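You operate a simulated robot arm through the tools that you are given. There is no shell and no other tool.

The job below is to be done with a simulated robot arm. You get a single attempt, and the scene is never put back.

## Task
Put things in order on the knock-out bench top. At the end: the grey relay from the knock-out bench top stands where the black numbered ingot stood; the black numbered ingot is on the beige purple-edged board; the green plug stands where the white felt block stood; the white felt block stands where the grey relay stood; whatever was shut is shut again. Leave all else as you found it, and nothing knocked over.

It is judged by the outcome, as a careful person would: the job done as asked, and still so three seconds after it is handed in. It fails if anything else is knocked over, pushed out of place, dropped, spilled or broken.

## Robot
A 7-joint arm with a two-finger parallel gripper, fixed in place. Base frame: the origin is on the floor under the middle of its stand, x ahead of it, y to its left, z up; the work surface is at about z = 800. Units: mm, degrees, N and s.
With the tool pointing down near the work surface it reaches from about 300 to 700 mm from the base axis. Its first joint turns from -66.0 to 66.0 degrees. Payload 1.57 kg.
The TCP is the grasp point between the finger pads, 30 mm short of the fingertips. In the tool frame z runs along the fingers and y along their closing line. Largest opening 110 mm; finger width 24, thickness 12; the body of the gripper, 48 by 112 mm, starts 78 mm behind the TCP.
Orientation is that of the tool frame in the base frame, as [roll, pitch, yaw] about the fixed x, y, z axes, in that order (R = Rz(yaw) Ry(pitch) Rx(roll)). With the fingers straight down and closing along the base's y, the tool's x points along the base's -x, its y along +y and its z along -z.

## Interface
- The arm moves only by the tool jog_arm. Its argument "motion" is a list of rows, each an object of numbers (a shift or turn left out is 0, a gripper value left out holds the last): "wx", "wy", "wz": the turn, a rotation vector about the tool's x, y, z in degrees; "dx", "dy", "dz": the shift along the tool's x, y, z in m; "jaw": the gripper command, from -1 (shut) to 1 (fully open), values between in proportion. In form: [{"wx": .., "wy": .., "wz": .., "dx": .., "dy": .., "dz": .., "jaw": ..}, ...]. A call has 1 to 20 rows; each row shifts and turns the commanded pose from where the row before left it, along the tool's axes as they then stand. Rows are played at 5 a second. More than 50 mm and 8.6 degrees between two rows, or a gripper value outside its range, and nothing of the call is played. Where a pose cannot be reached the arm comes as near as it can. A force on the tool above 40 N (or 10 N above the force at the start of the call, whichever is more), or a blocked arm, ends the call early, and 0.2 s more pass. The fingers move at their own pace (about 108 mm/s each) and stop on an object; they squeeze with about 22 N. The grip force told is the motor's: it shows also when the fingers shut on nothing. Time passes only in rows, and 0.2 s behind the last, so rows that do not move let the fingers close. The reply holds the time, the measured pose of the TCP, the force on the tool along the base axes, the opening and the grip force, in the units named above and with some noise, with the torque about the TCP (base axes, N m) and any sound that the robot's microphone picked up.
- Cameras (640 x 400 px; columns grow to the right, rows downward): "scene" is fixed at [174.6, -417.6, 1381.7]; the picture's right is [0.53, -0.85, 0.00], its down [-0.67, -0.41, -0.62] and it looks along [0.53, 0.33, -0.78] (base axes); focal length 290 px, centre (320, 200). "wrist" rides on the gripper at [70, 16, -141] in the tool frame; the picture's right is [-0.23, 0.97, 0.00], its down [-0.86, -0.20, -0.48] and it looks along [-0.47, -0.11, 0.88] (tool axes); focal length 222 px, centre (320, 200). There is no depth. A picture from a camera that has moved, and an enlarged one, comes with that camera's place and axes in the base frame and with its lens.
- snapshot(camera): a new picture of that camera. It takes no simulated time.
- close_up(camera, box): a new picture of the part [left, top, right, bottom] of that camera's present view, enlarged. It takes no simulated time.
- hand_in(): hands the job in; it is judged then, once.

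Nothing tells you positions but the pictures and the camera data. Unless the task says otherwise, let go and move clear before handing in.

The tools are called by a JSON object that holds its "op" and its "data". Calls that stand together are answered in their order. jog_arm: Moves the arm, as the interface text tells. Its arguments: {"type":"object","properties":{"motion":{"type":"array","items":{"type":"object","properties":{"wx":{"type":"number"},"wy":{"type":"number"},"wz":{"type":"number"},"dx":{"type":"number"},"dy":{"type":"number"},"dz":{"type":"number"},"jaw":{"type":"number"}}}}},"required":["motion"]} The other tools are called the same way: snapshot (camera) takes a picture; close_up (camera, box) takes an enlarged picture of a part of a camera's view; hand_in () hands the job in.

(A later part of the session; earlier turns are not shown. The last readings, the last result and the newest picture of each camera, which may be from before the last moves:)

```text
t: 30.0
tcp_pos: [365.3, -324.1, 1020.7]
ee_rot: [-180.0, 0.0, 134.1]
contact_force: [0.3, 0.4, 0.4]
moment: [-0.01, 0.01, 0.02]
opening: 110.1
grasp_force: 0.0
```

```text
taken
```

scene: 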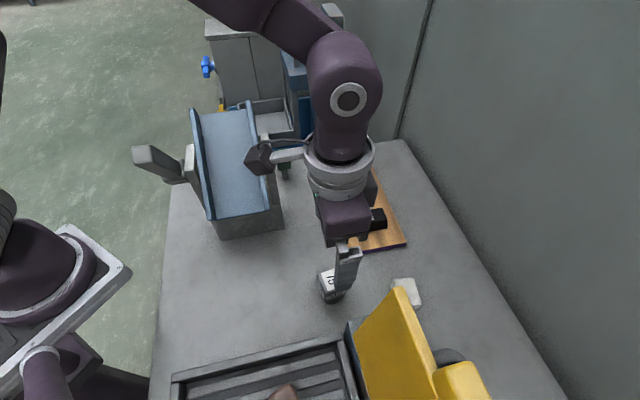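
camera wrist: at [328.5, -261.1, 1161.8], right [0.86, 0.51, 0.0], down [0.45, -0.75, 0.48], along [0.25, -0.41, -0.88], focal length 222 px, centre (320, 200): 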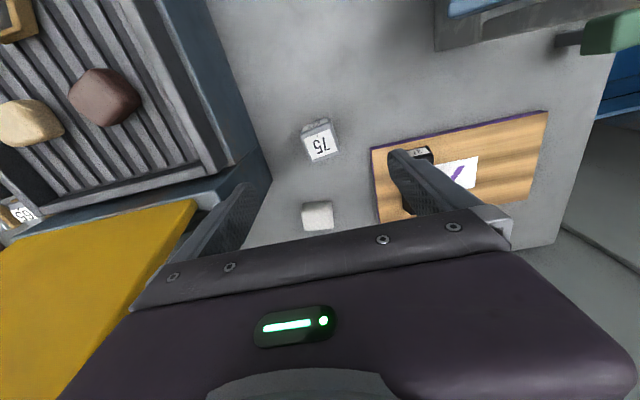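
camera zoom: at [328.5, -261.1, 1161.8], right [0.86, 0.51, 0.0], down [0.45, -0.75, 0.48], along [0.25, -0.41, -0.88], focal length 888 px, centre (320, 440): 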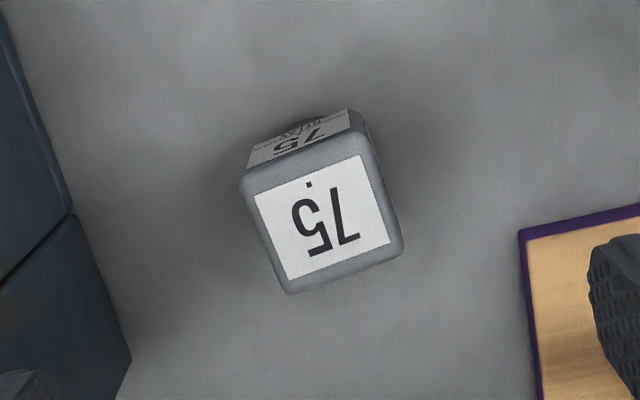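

The relay's head is centred near (367,-324), top about z 881, about 42 × 38 mm, with one pair of faces at about 52°. I'll turn the jaws to match it, come lower and re-check the centring, because it stands on a narrow foot.

{"op": "jog_arm", "data": {"motion": [{"wz": -8.2}, {"dx": -0.0014, "dy": 0.0008, "dz": 0.04}, {"dz": 0.04}, {"dz": 0.012}, {}]}}

{"op": "snapshot", "data": {"camera": "wrist"}}

{"op": "close_up", "data": {"camera": "wrist", "box": [240, 110, 400, 210]}}

{"op": "close_up", "data": {"camera": "scene", "box": [290, 220, 390, 320]}}

```text
t: 31.2
tcp_pos: [368.1, -322.3, 929.1]
ee_rot: [-179.9, -0.1, 142.3]
contact_force: [1.0, -1.1, -0.7]
moment: [0.04, 0.0, 0.0]
opening: 109.8
grasp_force: 0.0
```

```text
taken
camera wrist: at [323.6, -266.9, 1069.7], right [0.78, 0.63, 0.0], down [0.55, -0.68, 0.48], along [0.3, -0.37, -0.88], focal length 222 px, centre (320, 200)
```

wrist: 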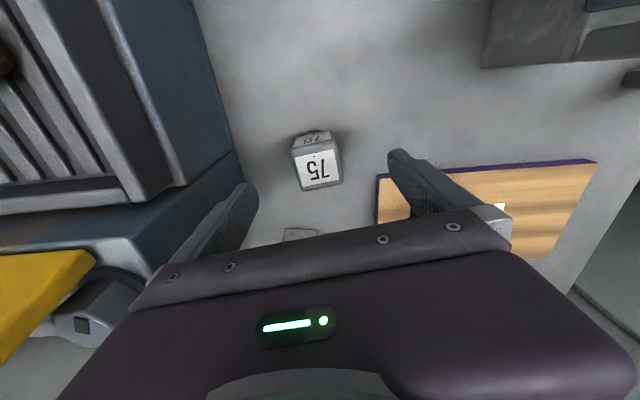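

```text
4.00 times, centred on (320, 160) of wrist
camera zoom: at [323.6, -266.9, 1069.7], right [0.78, 0.63, 0.0], down [0.55, -0.68, 0.48], along [0.3, -0.37, -0.88], focal length 888 px, centre (320, 360)
```

zoom: 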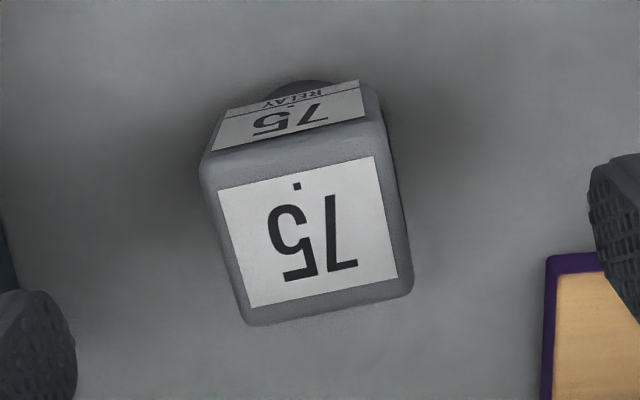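

```text
4.00 times, centred on (340, 270) of scene
camera zoom: at [174.6, -417.7, 1381.7], right [0.53, -0.85, 0.0], down [-0.67, -0.41, -0.62], along [0.53, 0.33, -0.78], focal length 1159 px, centre (240, -80)
```

zoom: 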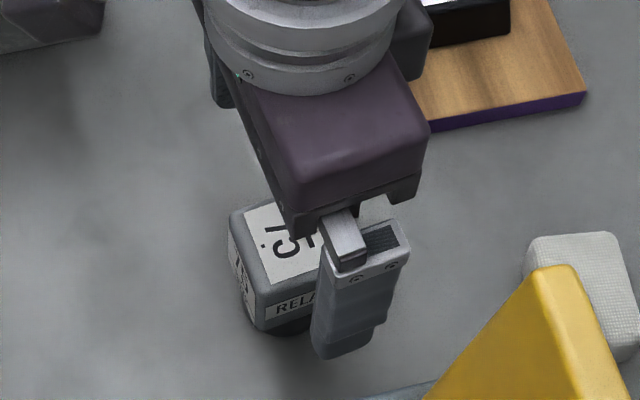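

The relay is about 2 mm off to one side between the fingers. I'll correct that, lower to mid-head height and close partway to check the gaps on both sides.

{"op": "jog_arm", "data": {"motion": [{"dx": 0.001, "dy": -0.0019}, {"dz": 0.035}, {"dz": 0.033}, {"jaw": 0.5}, {"jaw": 0.1}, {"jaw": 0.0}, {}]}}

{"op": "snapshot", "data": {"camera": "wrist"}}

{"op": "close_up", "data": {"camera": "wrist", "box": [240, 110, 400, 230]}}

{"op": "close_up", "data": {"camera": "scene", "box": [290, 240, 390, 320]}}

```text
t: 32.8
tcp_pos: [367.1, -323.0, 860.4]
ee_rot: [180.0, 0.0, 142.2]
contact_force: [0.0, -0.3, 0.3]
moment: [0.01, -0.03, 0.02]
opening: 54.9
grasp_force: 0.0
```

```text
taken
camera wrist: at [321.5, -267.5, 1001.2], right [0.78, 0.63, 0.0], down [0.55, -0.68, 0.48], along [0.3, -0.37, -0.88], focal length 222 px, centre (320, 200)
```

wrist: 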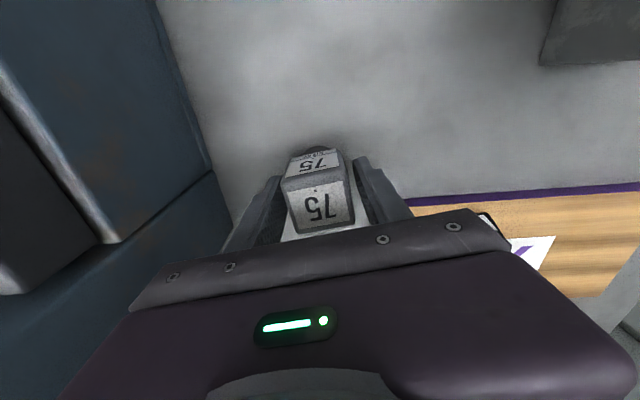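

```text
3.33 times, centred on (320, 170) of wrist
camera zoom: at [321.5, -267.5, 1001.2], right [0.78, 0.63, 0.0], down [0.55, -0.68, 0.48], along [0.3, -0.37, -0.88], focal length 740 px, centre (320, 300)
```

zoom: 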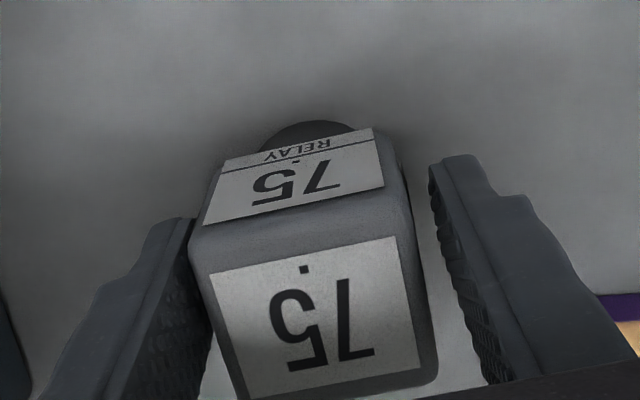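

```text
5.00 times, centred on (340, 280) of scene
camera zoom: at [174.6, -417.6, 1381.7], right [0.53, -0.85, 0.0], down [-0.67, -0.41, -0.62], along [0.53, 0.33, -0.78], focal length 1449 px, centre (220, -200)
```

zoom: 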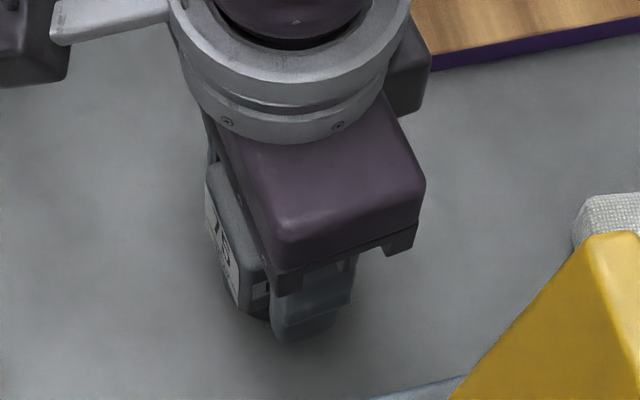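

The measured centring looks right (the uneven gaps come from the camera's offset). I'll close in steps, then lift slightly to confirm the hold.

{"op": "jog_arm", "data": {"motion": [{"jaw": -0.1}, {"jaw": -0.18}, {"jaw": -0.23}, {"jaw": -0.26}, {"jaw": -0.3}, {"jaw": -1}, {}, {}]}}

{"op": "snapshot", "data": {"camera": "wrist"}}

{"op": "close_up", "data": {"camera": "scene", "box": [290, 240, 390, 320]}}

```text
t: 34.6
tcp_pos: [365.9, -324.0, 859.8]
ee_rot: [180.0, 0.0, 142.2]
contact_force: [0.1, -1.1, 1.7]
moment: [-0.01, -0.01, -0.02]
opening: 43.6
grasp_force: 22.0
```

```text
taken
camera wrist: at [321.5, -267.6, 1001.3], right [0.78, 0.63, 0.0], down [0.55, -0.68, 0.48], along [0.3, -0.37, -0.88], focal length 222 px, centre (320, 200)
```

wrist: 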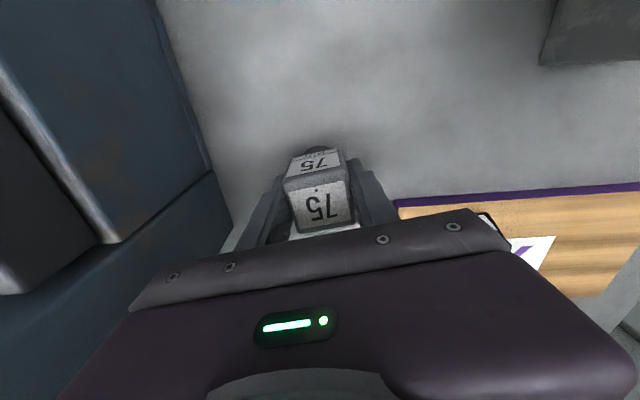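

```text
5.00 times, centred on (340, 280) of scene
camera zoom: at [174.5, -417.6, 1381.7], right [0.53, -0.85, 0.0], down [-0.67, -0.41, -0.62], along [0.53, 0.33, -0.78], focal length 1449 px, centre (220, -200)
```

zoom: 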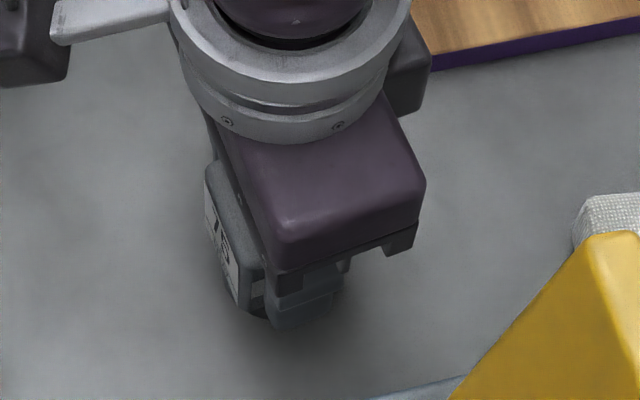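

The relay is gripped at 43.6 mm. I'll lift a little and watch for any slip.

{"op": "jog_arm", "data": {"motion": [{"dz": -0.005}, {"dz": -0.01}, {"dz": -0.02}, {}]}}

{"op": "close_up", "data": {"camera": "wrist", "box": [240, 110, 400, 230]}}

{"op": "close_up", "data": {"camera": "scene", "box": [290, 220, 390, 320]}}

```text
t: 35.6
tcp_pos: [364.5, -324.0, 896.0]
ee_rot: [-180.0, 0.0, 142.3]
contact_force: [-0.1, -0.2, -1.3]
moment: [0.01, 0.01, 0.02]
opening: 43.8
grasp_force: 21.9
```

```text
3.33 times, centred on (320, 170) of wrist
camera zoom: at [320.9, -267.3, 1036.6], right [0.78, 0.63, 0.0], down [0.55, -0.68, 0.48], along [0.3, -0.37, -0.88], focal length 740 px, centre (320, 300)
```

zoom: 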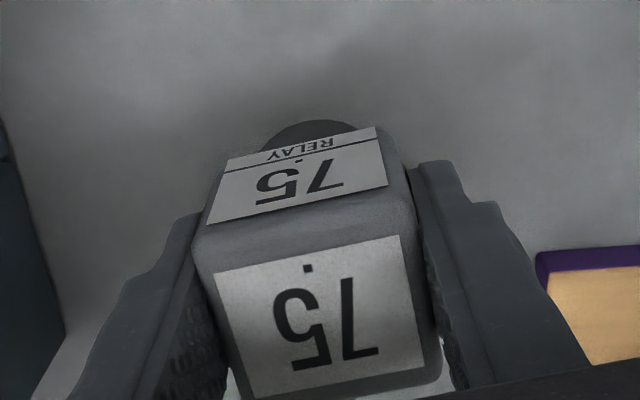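

```text
4.00 times, centred on (340, 270) of scene
camera zoom: at [174.6, -417.7, 1381.7], right [0.53, -0.85, 0.0], down [-0.67, -0.41, -0.62], along [0.53, 0.33, -0.78], focal length 1159 px, centre (240, -80)
```

zoom: 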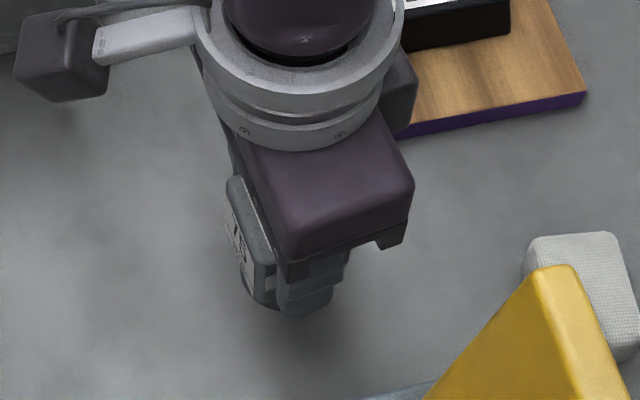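

The relay is held firmly and weighs about 0.13 kg. I'll raise it, turn the hand back to the orientation that cleared the chute earlier, and carry it above the ingot's old place.

{"op": "jog_arm", "data": {"motion": [{"dz": -0.032}, {"dz": -0.032}, {"wz": 6}, {"wz": 6}, {"wz": 6}, {"dx": 0.0397, "dy": -0.0033}, {"dx": 0.0397, "dy": -0.0033}, {"dx": 0.0397, "dy": -0.0033}, {"dx": 0.0397, "dy": -0.0033}, {"dx": 0.0397, "dy": -0.0033}, {}]}}

{"op": "snapshot", "data": {"camera": "wrist"}}

{"op": "snapshot", "data": {"camera": "scene"}}

```text
t: 38.0
tcp_pos: [241.2, -168.4, 962.2]
ee_rot: [180.0, 0.0, 124.3]
contact_force: [0.5, 0.4, -0.1]
moment: [0.0, 0.03, -0.02]
opening: 43.9
grasp_force: 21.5
```

```text
taken
camera wrist: at [215.5, -101.6, 1100.3], right [0.93, 0.36, 0.0], down [0.32, -0.82, 0.48], along [0.17, -0.45, -0.88], focal length 222 px, centre (320, 200)
```

wrist: 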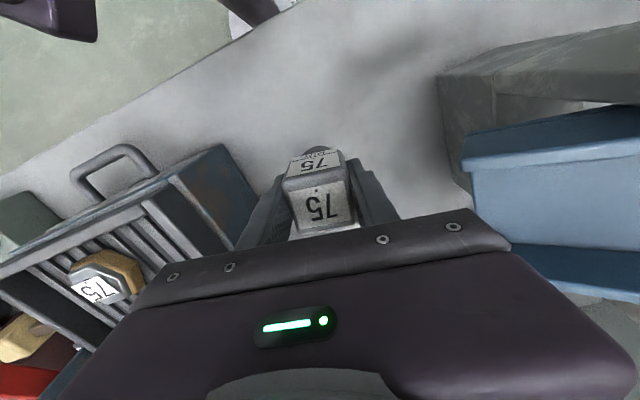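

```text
taken
```

scene: 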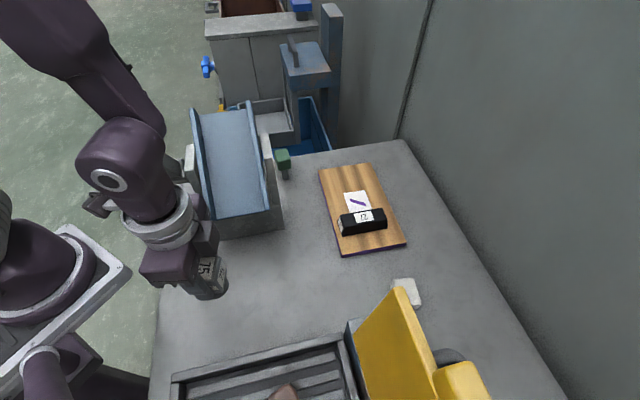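

The ingot is safely on the board, and the relay is above the ingot's old place. I'll lower it slowly until its foot reaches the bench.

{"op": "jog_arm", "data": {"motion": [{"dz": 0.04}, {"dz": 0.035}, {"dz": 0.018}, {"dz": 0.005}, {}]}}

{"op": "jog_arm", "data": {"motion": [{"dz": 0.002}, {}]}}

{"op": "close_up", "data": {"camera": "scene", "box": [140, 230, 300, 350]}}

```text
t: 39.2
tcp_pos: [240.6, -167.3, 861.4]
ee_rot: [-180.0, 0.0, 124.3]
contact_force: [0.1, -0.2, -0.3]
moment: [0.03, 0.01, -0.01]
opening: 43.8
grasp_force: 21.7
```

```text
t: 39.8
tcp_pos: [241.1, -168.4, 859.5]
ee_rot: [180.0, 0.1, 124.4]
contact_force: [1.2, 1.2, 15.8]
moment: [-0.01, -0.04, 0.01]
opening: 43.7
grasp_force: 21.9
```

```text
3.33 times, centred on (220, 290) of scene
camera zoom: at [174.5, -417.5, 1381.8], right [0.53, -0.85, 0.0], down [-0.67, -0.41, -0.62], along [0.53, 0.33, -0.78], focal length 966 px, centre (653, -100)
```

zoom: 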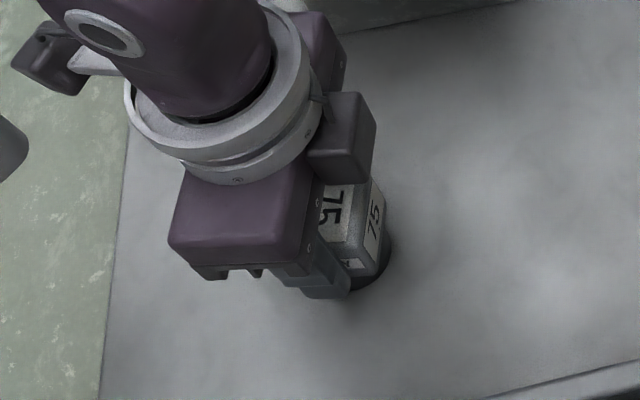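

The foot is on the bench (about 16 N). I'll ease up by 1 mm, open gradually and check that it stands.

{"op": "jog_arm", "data": {"motion": [{"dz": -0.001}, {}, {"jaw": -0.2}, {"jaw": -0.17}, {"jaw": -0.12}, {"jaw": 0.0}, {"jaw": 0.15}, {}]}}

{"op": "snapshot", "data": {"camera": "wrist"}}

{"op": "close_up", "data": {"camera": "scene", "box": [140, 230, 300, 350]}}

```text
t: 41.6
tcp_pos: [241.8, -168.4, 860.7]
ee_rot: [-180.0, 0.0, 124.3]
contact_force: [0.0, 1.3, 0.5]
moment: [0.02, 0.0, 0.0]
opening: 63.2
grasp_force: 0.1
```

```text
taken
camera wrist: at [215.6, -101.4, 1001.2], right [0.93, 0.36, 0.0], down [0.32, -0.82, 0.48], along [0.17, -0.45, -0.88], focal length 222 px, centre (320, 200)
```

wrist: 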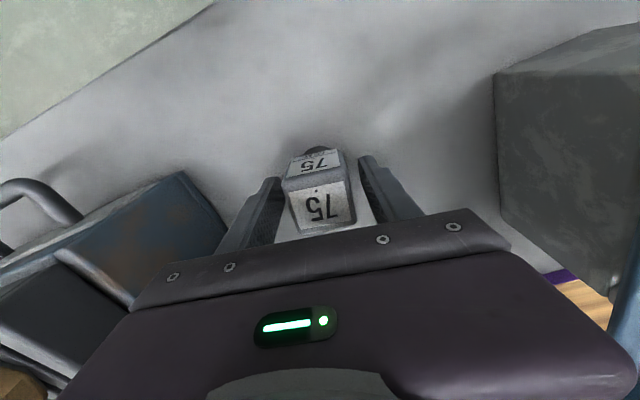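

```text
3.33 times, centred on (220, 290) of scene
camera zoom: at [174.6, -417.6, 1381.7], right [0.53, -0.85, 0.0], down [-0.67, -0.41, -0.62], along [0.53, 0.33, -0.78], focal length 966 px, centre (653, -100)
```

zoom: 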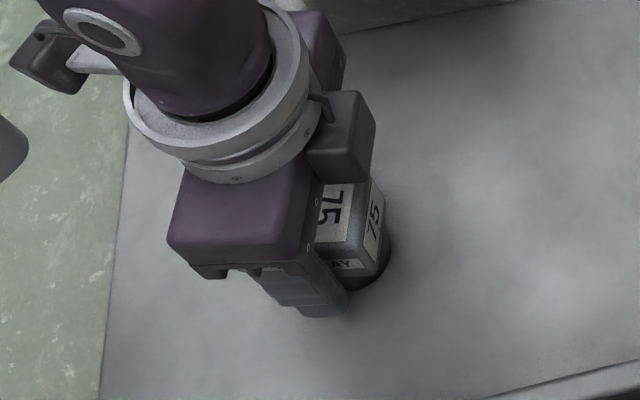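

The relay stands upright where the ingot was. I'll rise straight up above the chute height and move to a spot from which I can view the felt block.

{"op": "jog_arm", "data": {"motion": [{"dz": -0.03}, {"dz": -0.05}, {"dz": -0.05}, {"dz": -0.05, "jaw": 1}, {"dz": -0.049}, {"dx": -0.04, "dy": 0.0108}, {"dx": -0.04, "dy": 0.0108}, {"dx": -0.04, "dy": 0.0108}, {"dx": -0.04, "dy": 0.0108}, {"dx": -0.04, "dy": 0.0108}, {"dx": -0.04, "dy": 0.0108}, {}, {}]}}

{"op": "snapshot", "data": {"camera": "wrist"}}

{"op": "snapshot", "data": {"camera": "scene"}}

```text
t: 44.4
tcp_pos: [429.1, -329.8, 1089.7]
ee_rot: [179.9, 0.0, 124.4]
contact_force: [-0.4, 0.4, 0.4]
moment: [0.01, -0.01, 0.02]
opening: 109.9
grasp_force: 0.0
```

```text
taken
camera wrist: at [404.2, -263.4, 1230.8], right [0.93, 0.36, 0.0], down [0.32, -0.82, 0.48], along [0.17, -0.45, -0.88], focal length 222 px, centre (320, 200)
```

wrist: 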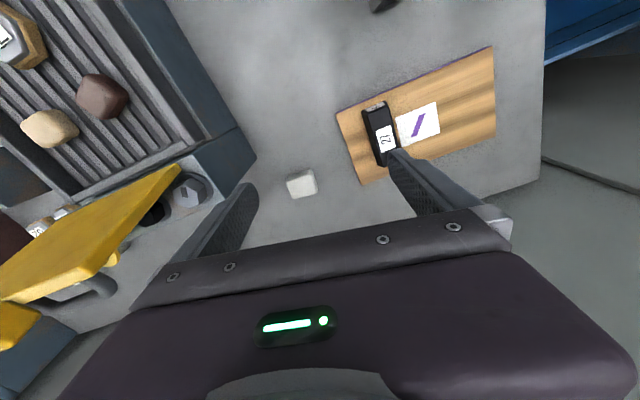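

```text
taken
```

scene: 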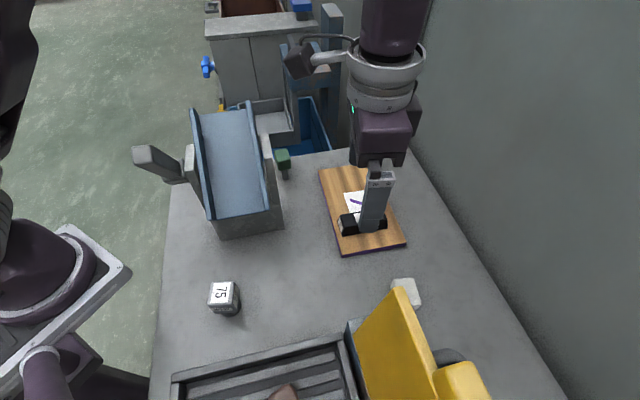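

The relay stands well. Now I'll measure the felt block.

{"op": "close_up", "data": {"camera": "wrist", "box": [240, 130, 360, 230]}}

{"op": "close_up", "data": {"camera": "scene", "box": [180, 260, 280, 340]}}

{"op": "close_up", "data": {"camera": "scene", "box": [360, 250, 460, 330]}}

```text
4.00 times, centred on (300, 180) of wrist
camera zoom: at [404.2, -263.4, 1230.8], right [0.93, 0.36, 0.0], down [0.32, -0.82, 0.48], along [0.17, -0.45, -0.88], focal length 888 px, centre (400, 280)
```

zoom: 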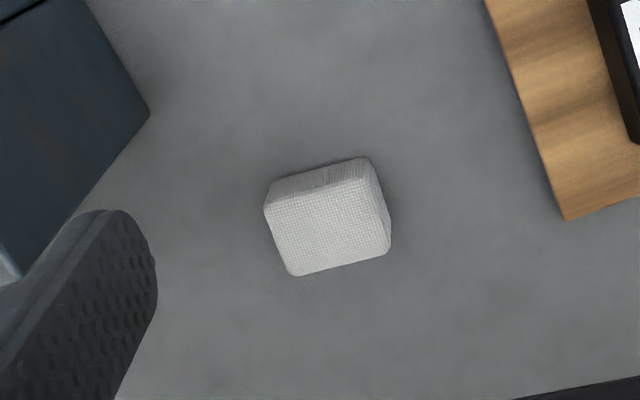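

```text
5.00 times, centred on (230, 300) of scene
camera zoom: at [174.6, -417.7, 1381.7], right [0.53, -0.85, 0.0], down [-0.67, -0.41, -0.62], along [0.53, 0.33, -0.78], focal length 1449 px, centre (770, -300)
```

zoom: 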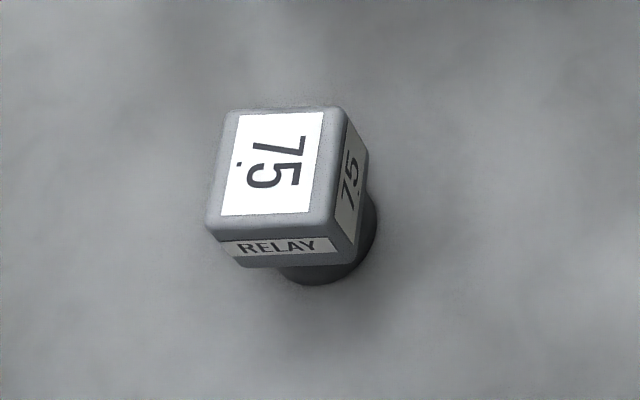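

```text
5.00 times, centred on (410, 290) of scene
camera zoom: at [174.6, -417.7, 1381.7], right [0.53, -0.85, 0.0], down [-0.67, -0.41, -0.62], along [0.53, 0.33, -0.78], focal length 1449 px, centre (-130, -250)
```

zoom: 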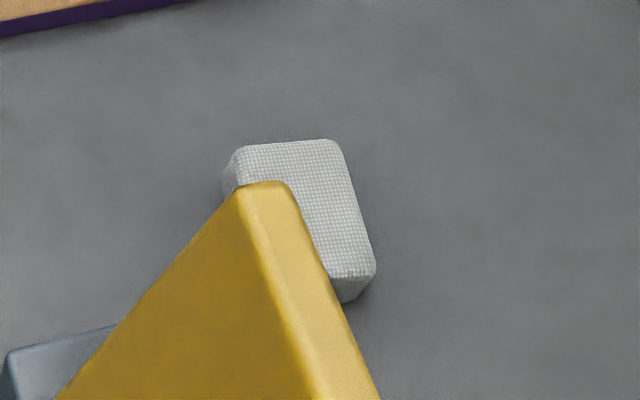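

The felt block's top centre is about (440,-450), z 835, with its long side at about 36°. I'll line the jaws up with it, staying clear of the lid, and come down above it.

{"op": "jog_arm", "data": {"motion": [{"wz": -1.6}, {"dx": -0.0352, "dy": -0.0196, "dz": 0.03}, {"dx": -0.0352, "dy": -0.0196, "dz": 0.03}, {"dx": -0.0352, "dy": -0.0196, "dz": 0.03}, {"dz": 0.045}, {"dz": 0.04}, {}]}}

{"op": "snapshot", "data": {"camera": "wrist"}}

{"op": "close_up", "data": {"camera": "wrist", "box": [240, 100, 400, 220]}}

{"op": "snapshot", "data": {"camera": "scene"}}

```text
refused: row 2 steps farther than a row can; nothing moved
```

```text
taken
camera wrist: at [404.2, -263.4, 1230.8], right [0.93, 0.36, 0.0], down [0.32, -0.82, 0.48], along [0.17, -0.45, -0.88], focal length 222 px, centre (320, 200)
```

wrist: 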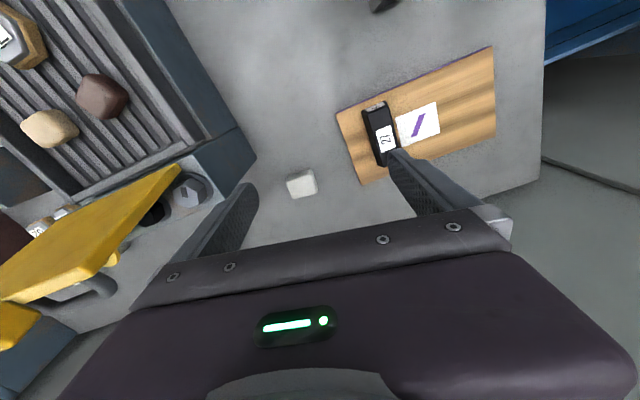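

```text
3.33 times, centred on (320, 160) of wrist
camera zoom: at [404.2, -263.4, 1230.8], right [0.93, 0.36, 0.0], down [0.32, -0.82, 0.48], along [0.17, -0.45, -0.88], focal length 740 px, centre (320, 333)
```

zoom: 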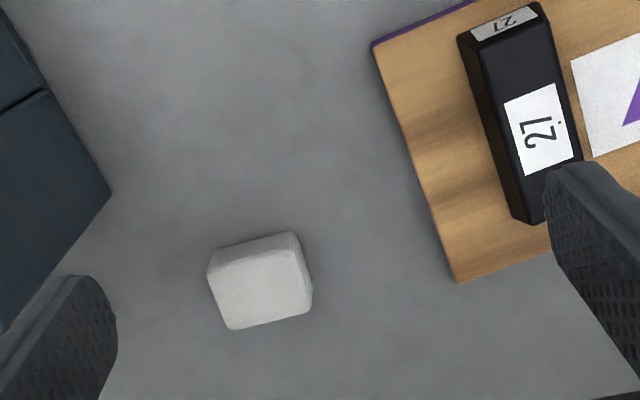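

```text
taken
```

scene: 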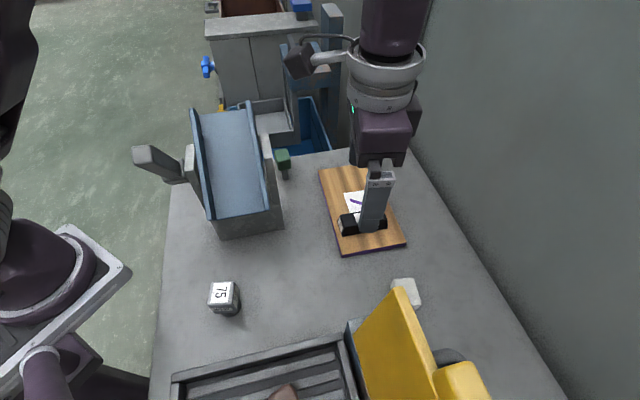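

That step was slightly too long and nothing moved. I'll split the same motion into smaller steps.

{"op": "jog_arm", "data": {"motion": [{"wz": -1.6}, {"dx": -0.0264, "dy": -0.0147, "dz": 0.022}, {"dx": -0.0264, "dy": -0.0147, "dz": 0.022}, {"dx": -0.0264, "dy": -0.0147, "dz": 0.022}, {"dx": -0.0264, "dy": -0.0147, "dz": 0.022}, {"dz": 0.045}, {"dz": 0.04}, {}]}}

{"op": "snapshot", "data": {"camera": "wrist"}}

{"op": "close_up", "data": {"camera": "wrist", "box": [240, 100, 400, 220]}}

{"op": "snapshot", "data": {"camera": "scene"}}

```text
t: 46.2
tcp_pos: [443.5, -450.4, 915.1]
ee_rot: [-180.0, 0.0, 125.8]
contact_force: [-0.2, 0.0, -0.4]
moment: [0.01, -0.01, 0.03]
opening: 110.1
grasp_force: 0.0
```

```text
taken
camera wrist: at [416.1, -383.7, 1056.5], right [0.92, 0.39, 0.0], down [0.34, -0.81, 0.48], along [0.19, -0.44, -0.88], focal length 222 px, centre (320, 200)
```

wrist: 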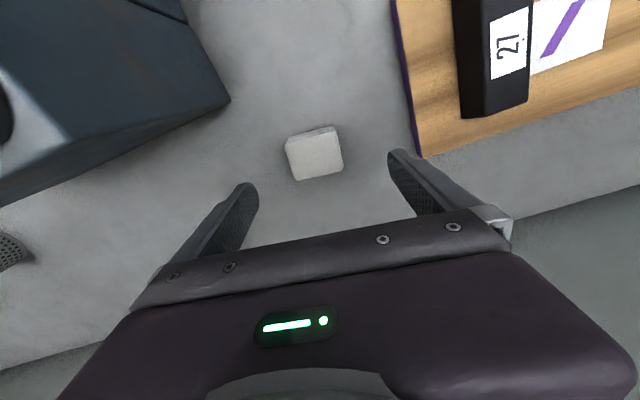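

```text
3.33 times, centred on (320, 160) of wrist
camera zoom: at [416.1, -383.7, 1056.5], right [0.92, 0.39, 0.0], down [0.34, -0.81, 0.48], along [0.19, -0.44, -0.88], focal length 740 px, centre (320, 333)
```

zoom: 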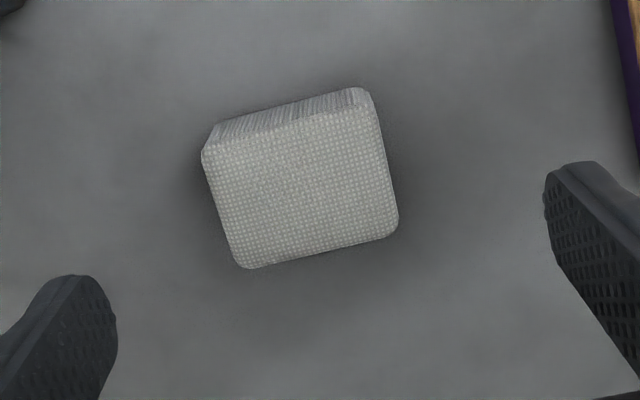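

```text
taken
```

scene: 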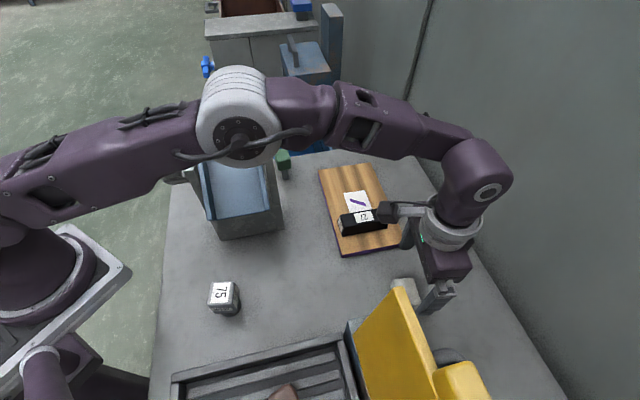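

The felt block is about 4 mm off the jaw centre. I'll correct, lower to grasp height and close partway to check.

{"op": "jog_arm", "data": {"motion": [{"dx": 0.0034, "dy": -0.004}, {"dz": 0.04}, {"dz": 0.032}, {"dz": 0.008}, {"jaw": 0.5}, {"jaw": 0.2}, {}]}}

{"op": "close_up", "data": {"camera": "wrist", "box": [240, 110, 400, 230]}}

{"op": "close_up", "data": {"camera": "scene", "box": [360, 200, 520, 320]}}

```text
t: 47.8
tcp_pos: [439.3, -449.9, 835.8]
ee_rot: [180.0, 0.1, 125.9]
contact_force: [-0.4, 0.1, -0.3]
moment: [-0.01, -0.01, 0.03]
opening: 65.9
grasp_force: 0.1
```

```text
3.33 times, centred on (320, 170) of wrist
camera zoom: at [411.5, -383.9, 977.3], right [0.92, 0.39, 0.0], down [0.34, -0.81, 0.48], along [0.19, -0.44, -0.88], focal length 740 px, centre (320, 300)
```

zoom: 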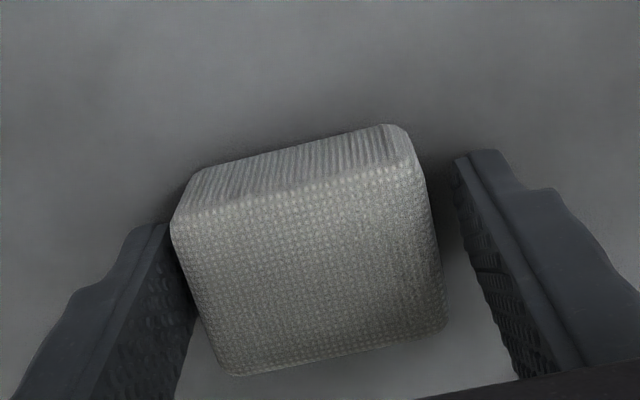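

```text
3.33 times, centred on (440, 260) of scene
camera zoom: at [174.6, -417.6, 1381.7], right [0.53, -0.85, 0.0], down [-0.67, -0.41, -0.62], along [0.53, 0.33, -0.78], focal length 966 px, centre (-80, 0)
```

zoom: 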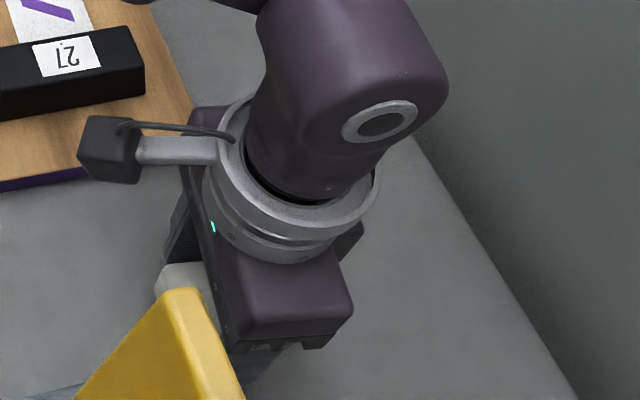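

It is centred within 1 mm. I'll close on the felt block and lift it slightly.

{"op": "jog_arm", "data": {"motion": [{"dy": -0.0007, "jaw": 0.1}, {"jaw": 0.0}, {"jaw": -0.1}, {"jaw": -1}, {}, {}, {}]}}

{"op": "jog_arm", "data": {"motion": [{"dz": -0.005}, {"dz": -0.01}, {"dz": -0.015}, {}]}}

{"op": "snapshot", "data": {"camera": "wrist"}}

{"op": "close_up", "data": {"camera": "wrist", "box": [240, 110, 400, 230]}}

```text
t: 49.4
tcp_pos: [438.3, -451.4, 836.8]
ee_rot: [-180.0, 0.0, 125.9]
contact_force: [0.9, -1.1, 1.4]
moment: [0.01, 0.0, -0.01]
opening: 54.7
grasp_force: 21.9
```

```text
t: 50.4
tcp_pos: [438.7, -450.6, 867.1]
ee_rot: [-180.0, 0.1, 125.9]
contact_force: [-0.7, -0.9, 0.2]
moment: [0.0, -0.03, -0.01]
opening: 55.1
grasp_force: 21.8
```

```text
taken
camera wrist: at [410.5, -383.4, 1007.4], right [0.92, 0.39, 0.0], down [0.34, -0.81, 0.48], along [0.18, -0.44, -0.88], focal length 222 px, centre (320, 200)
```

wrist: 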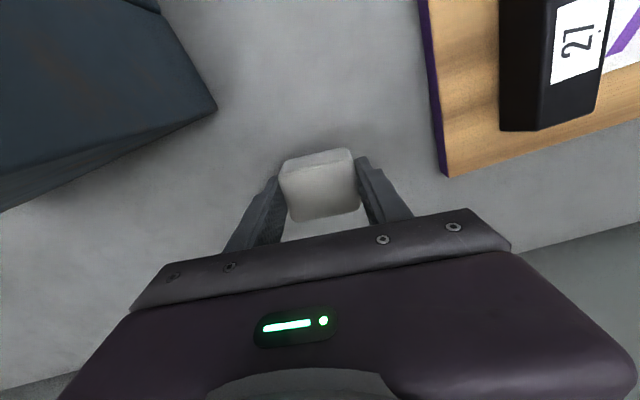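

```text
3.33 times, centred on (320, 170) of wrist
camera zoom: at [410.5, -383.4, 1007.4], right [0.92, 0.39, 0.0], down [0.34, -0.81, 0.48], along [0.18, -0.44, -0.88], focal length 740 px, centre (320, 300)
```

zoom: 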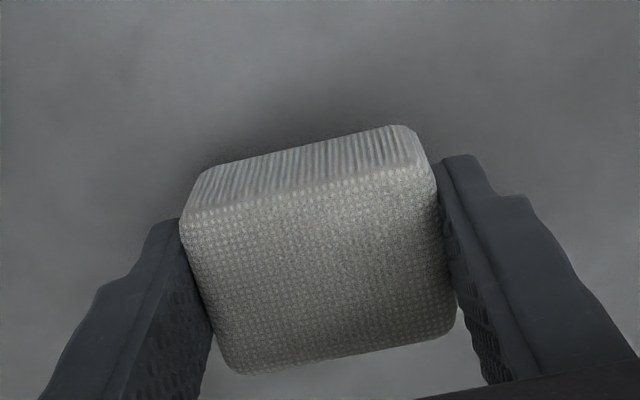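

The felt block is held and very light. I'll lift it, bow the path away from the machine, and carry it over the relay's old place at about (366.5,-323.3).

{"op": "jog_arm", "data": {"motion": [{"dz": -0.04}, {"dz": -0.023}, {"dx": 0.0328, "dy": 0.0144}, {"dx": 0.0328, "dy": 0.0144}, {"dx": 0.04, "dy": -0.0063}, {"dx": 0.04, "dy": -0.0063}, {}, {}]}}

{"op": "snapshot", "data": {"camera": "wrist"}}

{"op": "snapshot", "data": {"camera": "scene"}}

```text
t: 52.2
tcp_pos: [367.8, -322.9, 930.1]
ee_rot: [-180.0, 0.0, 125.9]
contact_force: [-0.2, -0.3, -1.2]
moment: [-0.02, 0.0, 0.0]
opening: 54.8
grasp_force: 22.0
```

```text
taken
camera wrist: at [339.4, -256.9, 1070.4], right [0.92, 0.39, 0.0], down [0.34, -0.81, 0.48], along [0.19, -0.44, -0.88], focal length 222 px, centre (320, 200)
```

wrist: 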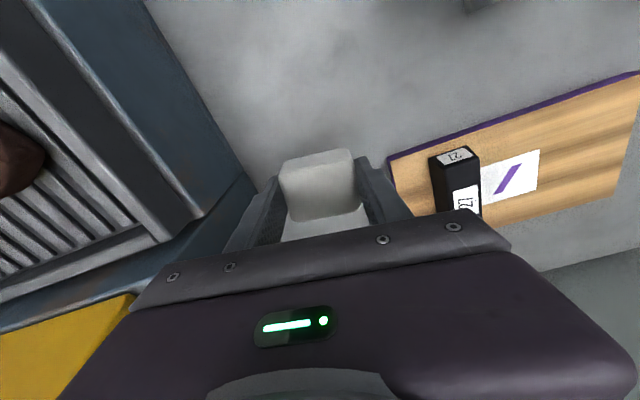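

```text
taken
```

scene: 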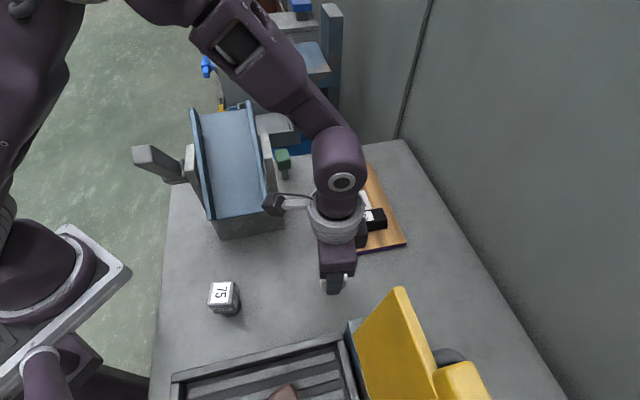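

I'm above the relay's old place. I'll lower the felt block gently to the bench.

{"op": "jog_arm", "data": {"motion": [{"dz": 0.04}, {"dz": 0.035}, {"dz": 0.013}, {"dz": 0.003}, {}]}}

{"op": "jog_arm", "data": {"motion": [{"dz": 0.0015}, {}]}}

```text
t: 53.4
tcp_pos: [365.4, -323.0, 838.6]
ee_rot: [-180.0, -0.1, 125.9]
contact_force: [-0.3, 0.0, 0.3]
moment: [0.04, 0.01, -0.02]
opening: 54.9
grasp_force: 21.4
```

```text
t: 54.0
tcp_pos: [364.6, -322.8, 837.1]
ee_rot: [-179.9, 0.0, 125.9]
contact_force: [-0.4, 0.1, -0.2]
moment: [0.03, -0.02, 0.0]
opening: 54.9
grasp_force: 22.1
```

{"op": "jog_arm", "data": {"motion": [{"dz": 0.0012}, {}]}}

{"op": "close_up", "data": {"camera": "scene", "box": [270, 220, 390, 320]}}

```text
t: 54.6
tcp_pos: [365.4, -322.3, 836.4]
ee_rot: [180.0, 0.0, 125.9]
contact_force: [-2.0, 1.6, 8.4]
moment: [0.0, 0.01, 0.0]
opening: 54.9
grasp_force: 21.8
```

```text
4.00 times, centred on (330, 270) of scene
camera zoom: at [174.4, -417.5, 1381.8], right [0.53, -0.85, 0.0], down [-0.67, -0.41, -0.62], along [0.53, 0.33, -0.78], focal length 1159 px, centre (280, -80)
```

zoom: 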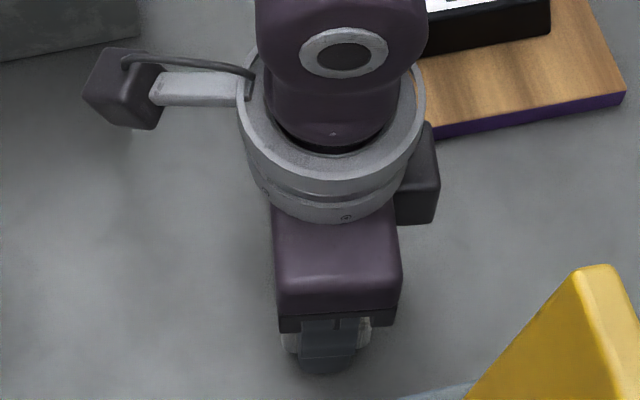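

The felt block is on the bench (8 N). I'll open gradually and rise.

{"op": "jog_arm", "data": {"motion": [{"jaw": 0.02}, {"jaw": 0.08}, {"jaw": 0.2}, {"jaw": 0.4}, {}, {"dz": -0.03}, {"dz": -0.045}, {"dz": -0.045}, {"dz": -0.045, "jaw": 1}, {}]}}

{"op": "snapshot", "data": {"camera": "wrist"}}

{"op": "snapshot", "data": {"camera": "scene"}}

```text
t: 56.8
tcp_pos: [366.3, -323.2, 1001.2]
ee_rot: [-180.0, -0.1, 125.9]
contact_force: [0.4, -0.1, 0.5]
moment: [-0.02, -0.05, -0.01]
opening: 109.9
grasp_force: 0.2
```

```text
taken
camera wrist: at [338.3, -257.0, 1141.5], right [0.92, 0.39, 0.0], down [0.34, -0.81, 0.48], along [0.18, -0.44, -0.88], focal length 222 px, centre (320, 200)
```

wrist: 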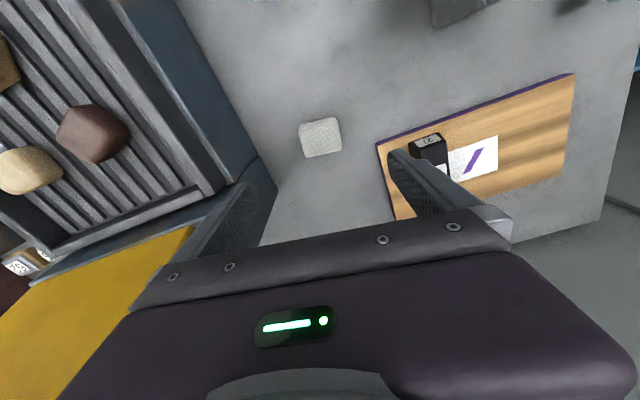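

```text
taken
```

scene: 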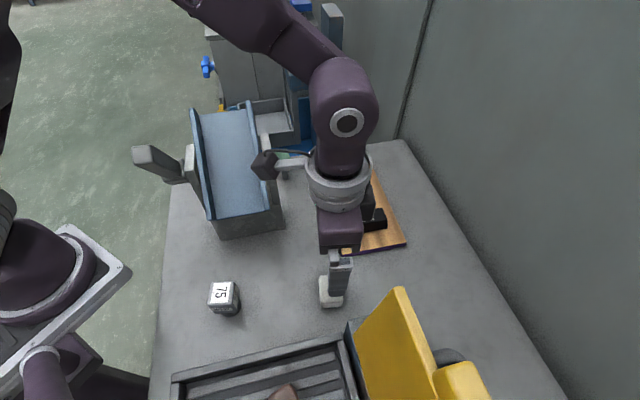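

The felt block stands where the relay was. Next is the plug near (577,-56), by the chute; I'll go up above the chute's height, move over the plug and measure it from above.

{"op": "jog_arm", "data": {"motion": [{"dz": -0.043}, {"dz": -0.043}, {"dz": -0.043}, {"dz": -0.041}, {"dx": 0.0116, "dy": 0.0409}, {"dx": 0.0116, "dy": 0.0409}, {"dx": 0.0116, "dy": 0.0409}, {"dx": 0.0116, "dy": 0.0409}, {"dx": 0.0116, "dy": 0.0409}, {"dx": 0.0116, "dy": 0.0409}, {"dx": 0.0116, "dy": 0.0409}, {"dx": 0.0116, "dy": 0.0409}, {}, {}]}}

{"op": "snapshot", "data": {"camera": "wrist"}}

{"op": "close_up", "data": {"camera": "wrist", "box": [260, 70, 380, 170]}}

{"op": "snapshot", "data": {"camera": "scene"}}

```text
t: 59.8
tcp_pos: [577.9, -57.4, 1171.7]
ee_rot: [179.9, 0.0, 125.8]
contact_force: [-0.3, 0.4, 1.2]
moment: [0.01, 0.01, 0.01]
opening: 110.0
grasp_force: 0.0
```

```text
taken
camera wrist: at [549.9, 9.6, 1312.5], right [0.92, 0.39, 0.0], down [0.34, -0.81, 0.48], along [0.19, -0.44, -0.88], focal length 222 px, centre (320, 200)
```

wrist: 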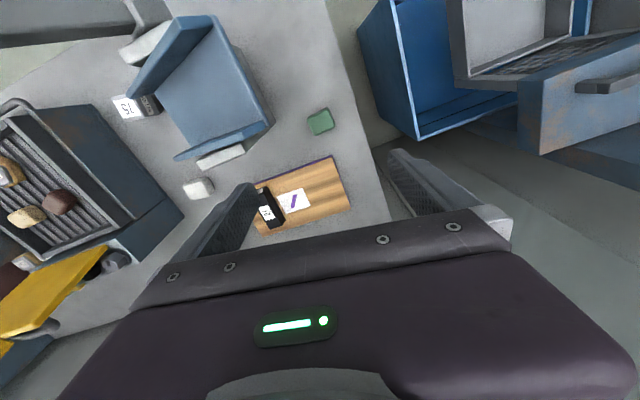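

```text
4.00 times, centred on (320, 120) of wrist
camera zoom: at [549.9, 9.6, 1312.5], right [0.92, 0.39, 0.0], down [0.34, -0.81, 0.48], along [0.19, -0.44, -0.88], focal length 888 px, centre (320, 520)
```

zoom: 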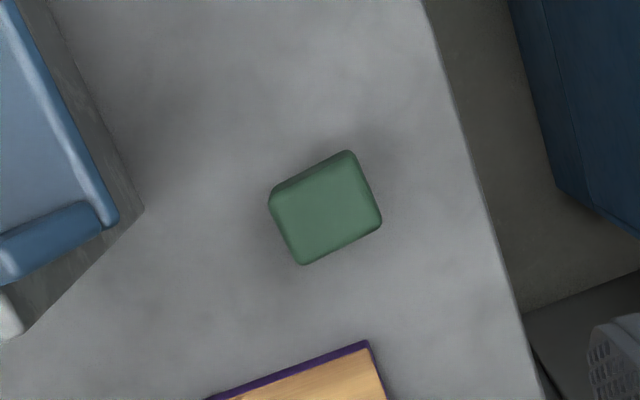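

```text
taken
```

scene: 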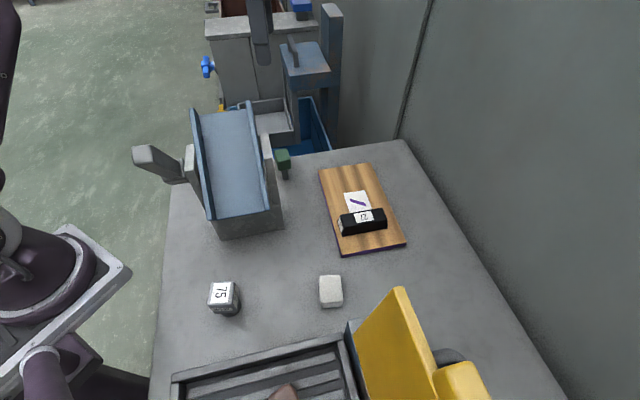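

All three placed objects look right. The plug's head is centred near (580,-55), about 42 × 32 mm with its long side at 52°. I'll turn the jaws to match and tilt the hand 8° away from the chute for wrist clearance. Then I'll narrow the jaws and come partway down.

{"op": "jog_arm", "data": {"motion": [{"wz": -8.1, "jaw": 0.45}, {"wz": -8.1}, {"wy": 8.0}, {"dy": 0.0032}, {"dx": -0.0056, "dz": 0.0396}, {"dx": -0.0056, "dz": 0.0396}, {}]}}

{"op": "snapshot", "data": {"camera": "wrist"}}

{"op": "snapshot", "data": {"camera": "scene"}}

```text
t: 61.4
tcp_pos: [577.6, -52.8, 1091.1]
ee_rot: [-179.9, -8.0, 142.1]
contact_force: [1.1, 0.1, 0.6]
moment: [-0.04, -0.03, 0.01]
opening: 79.9
grasp_force: 0.0
```

```text
taken
camera wrist: at [549.2, -9.6, 1239.9], right [0.78, 0.63, -0.03], down [0.6, -0.72, 0.35], along [0.2, -0.29, -0.93], focal length 222 px, centre (320, 200)
```

wrist: 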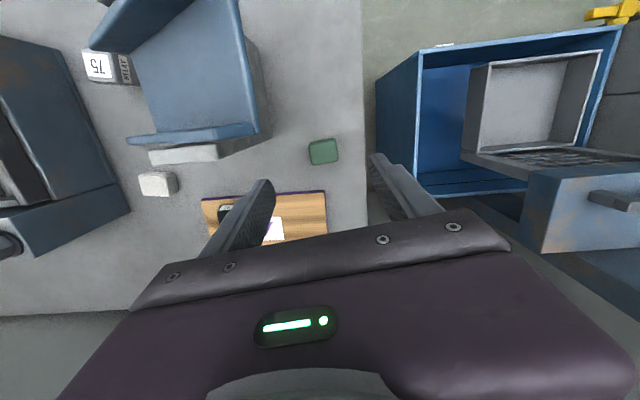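

```text
taken
```

scene: 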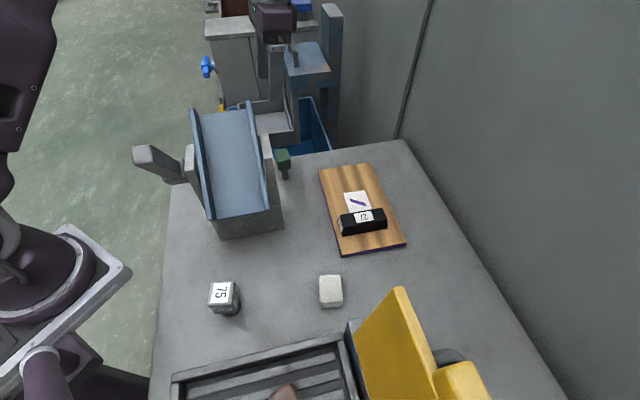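

The tilt is the right way, with the wrist leaning away from the chute. I'll continue down to just above the plug and check.

{"op": "jog_arm", "data": {"motion": [{"dx": -0.0056, "dz": 0.0396}, {"dx": -0.0056, "dz": 0.0396}, {}]}}

{"op": "snapshot", "data": {"camera": "wrist"}}

{"op": "snapshot", "data": {"camera": "scene"}}

{"op": "close_up", "data": {"camera": "wrist", "box": [260, 100, 380, 200]}}

```text
t: 62.2
tcp_pos: [577.3, -53.2, 1009.2]
ee_rot: [180.0, -8.0, 142.1]
contact_force: [0.1, -0.7, 0.1]
moment: [0.01, 0.0, 0.0]
opening: 79.7
grasp_force: 0.0
```

```text
taken
camera wrist: at [549.8, -10.0, 1159.3], right [0.78, 0.63, -0.03], down [0.6, -0.72, 0.35], along [0.2, -0.29, -0.93], focal length 222 px, centre (320, 200)
```

wrist: 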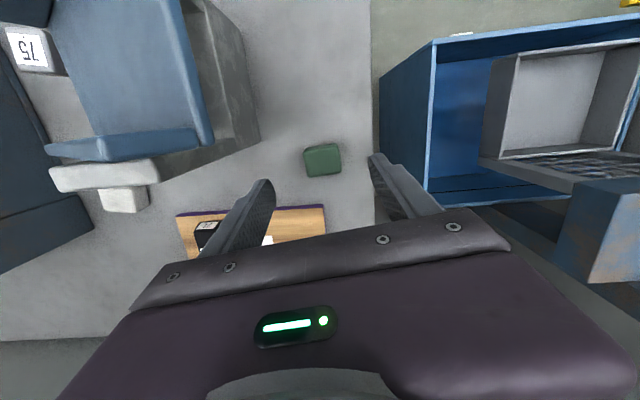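

```text
taken
```

scene: 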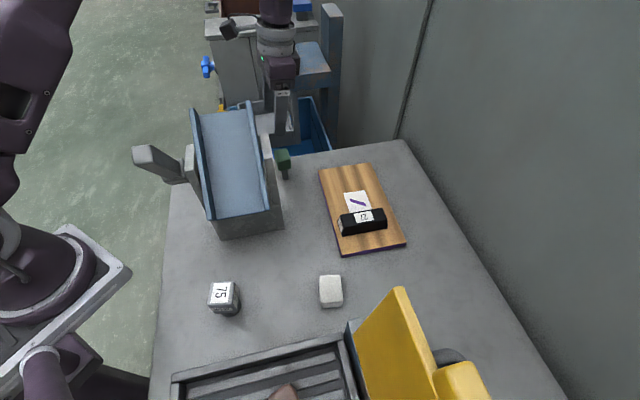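

```text
4.00 times, centred on (320, 150) of wrist
camera zoom: at [549.8, -10.0, 1159.3], right [0.78, 0.63, -0.03], down [0.6, -0.72, 0.35], along [0.2, -0.29, -0.93], focal length 888 px, centre (320, 400)
```

zoom: 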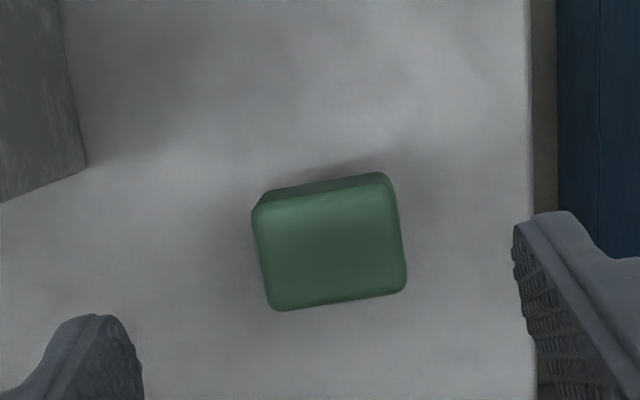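

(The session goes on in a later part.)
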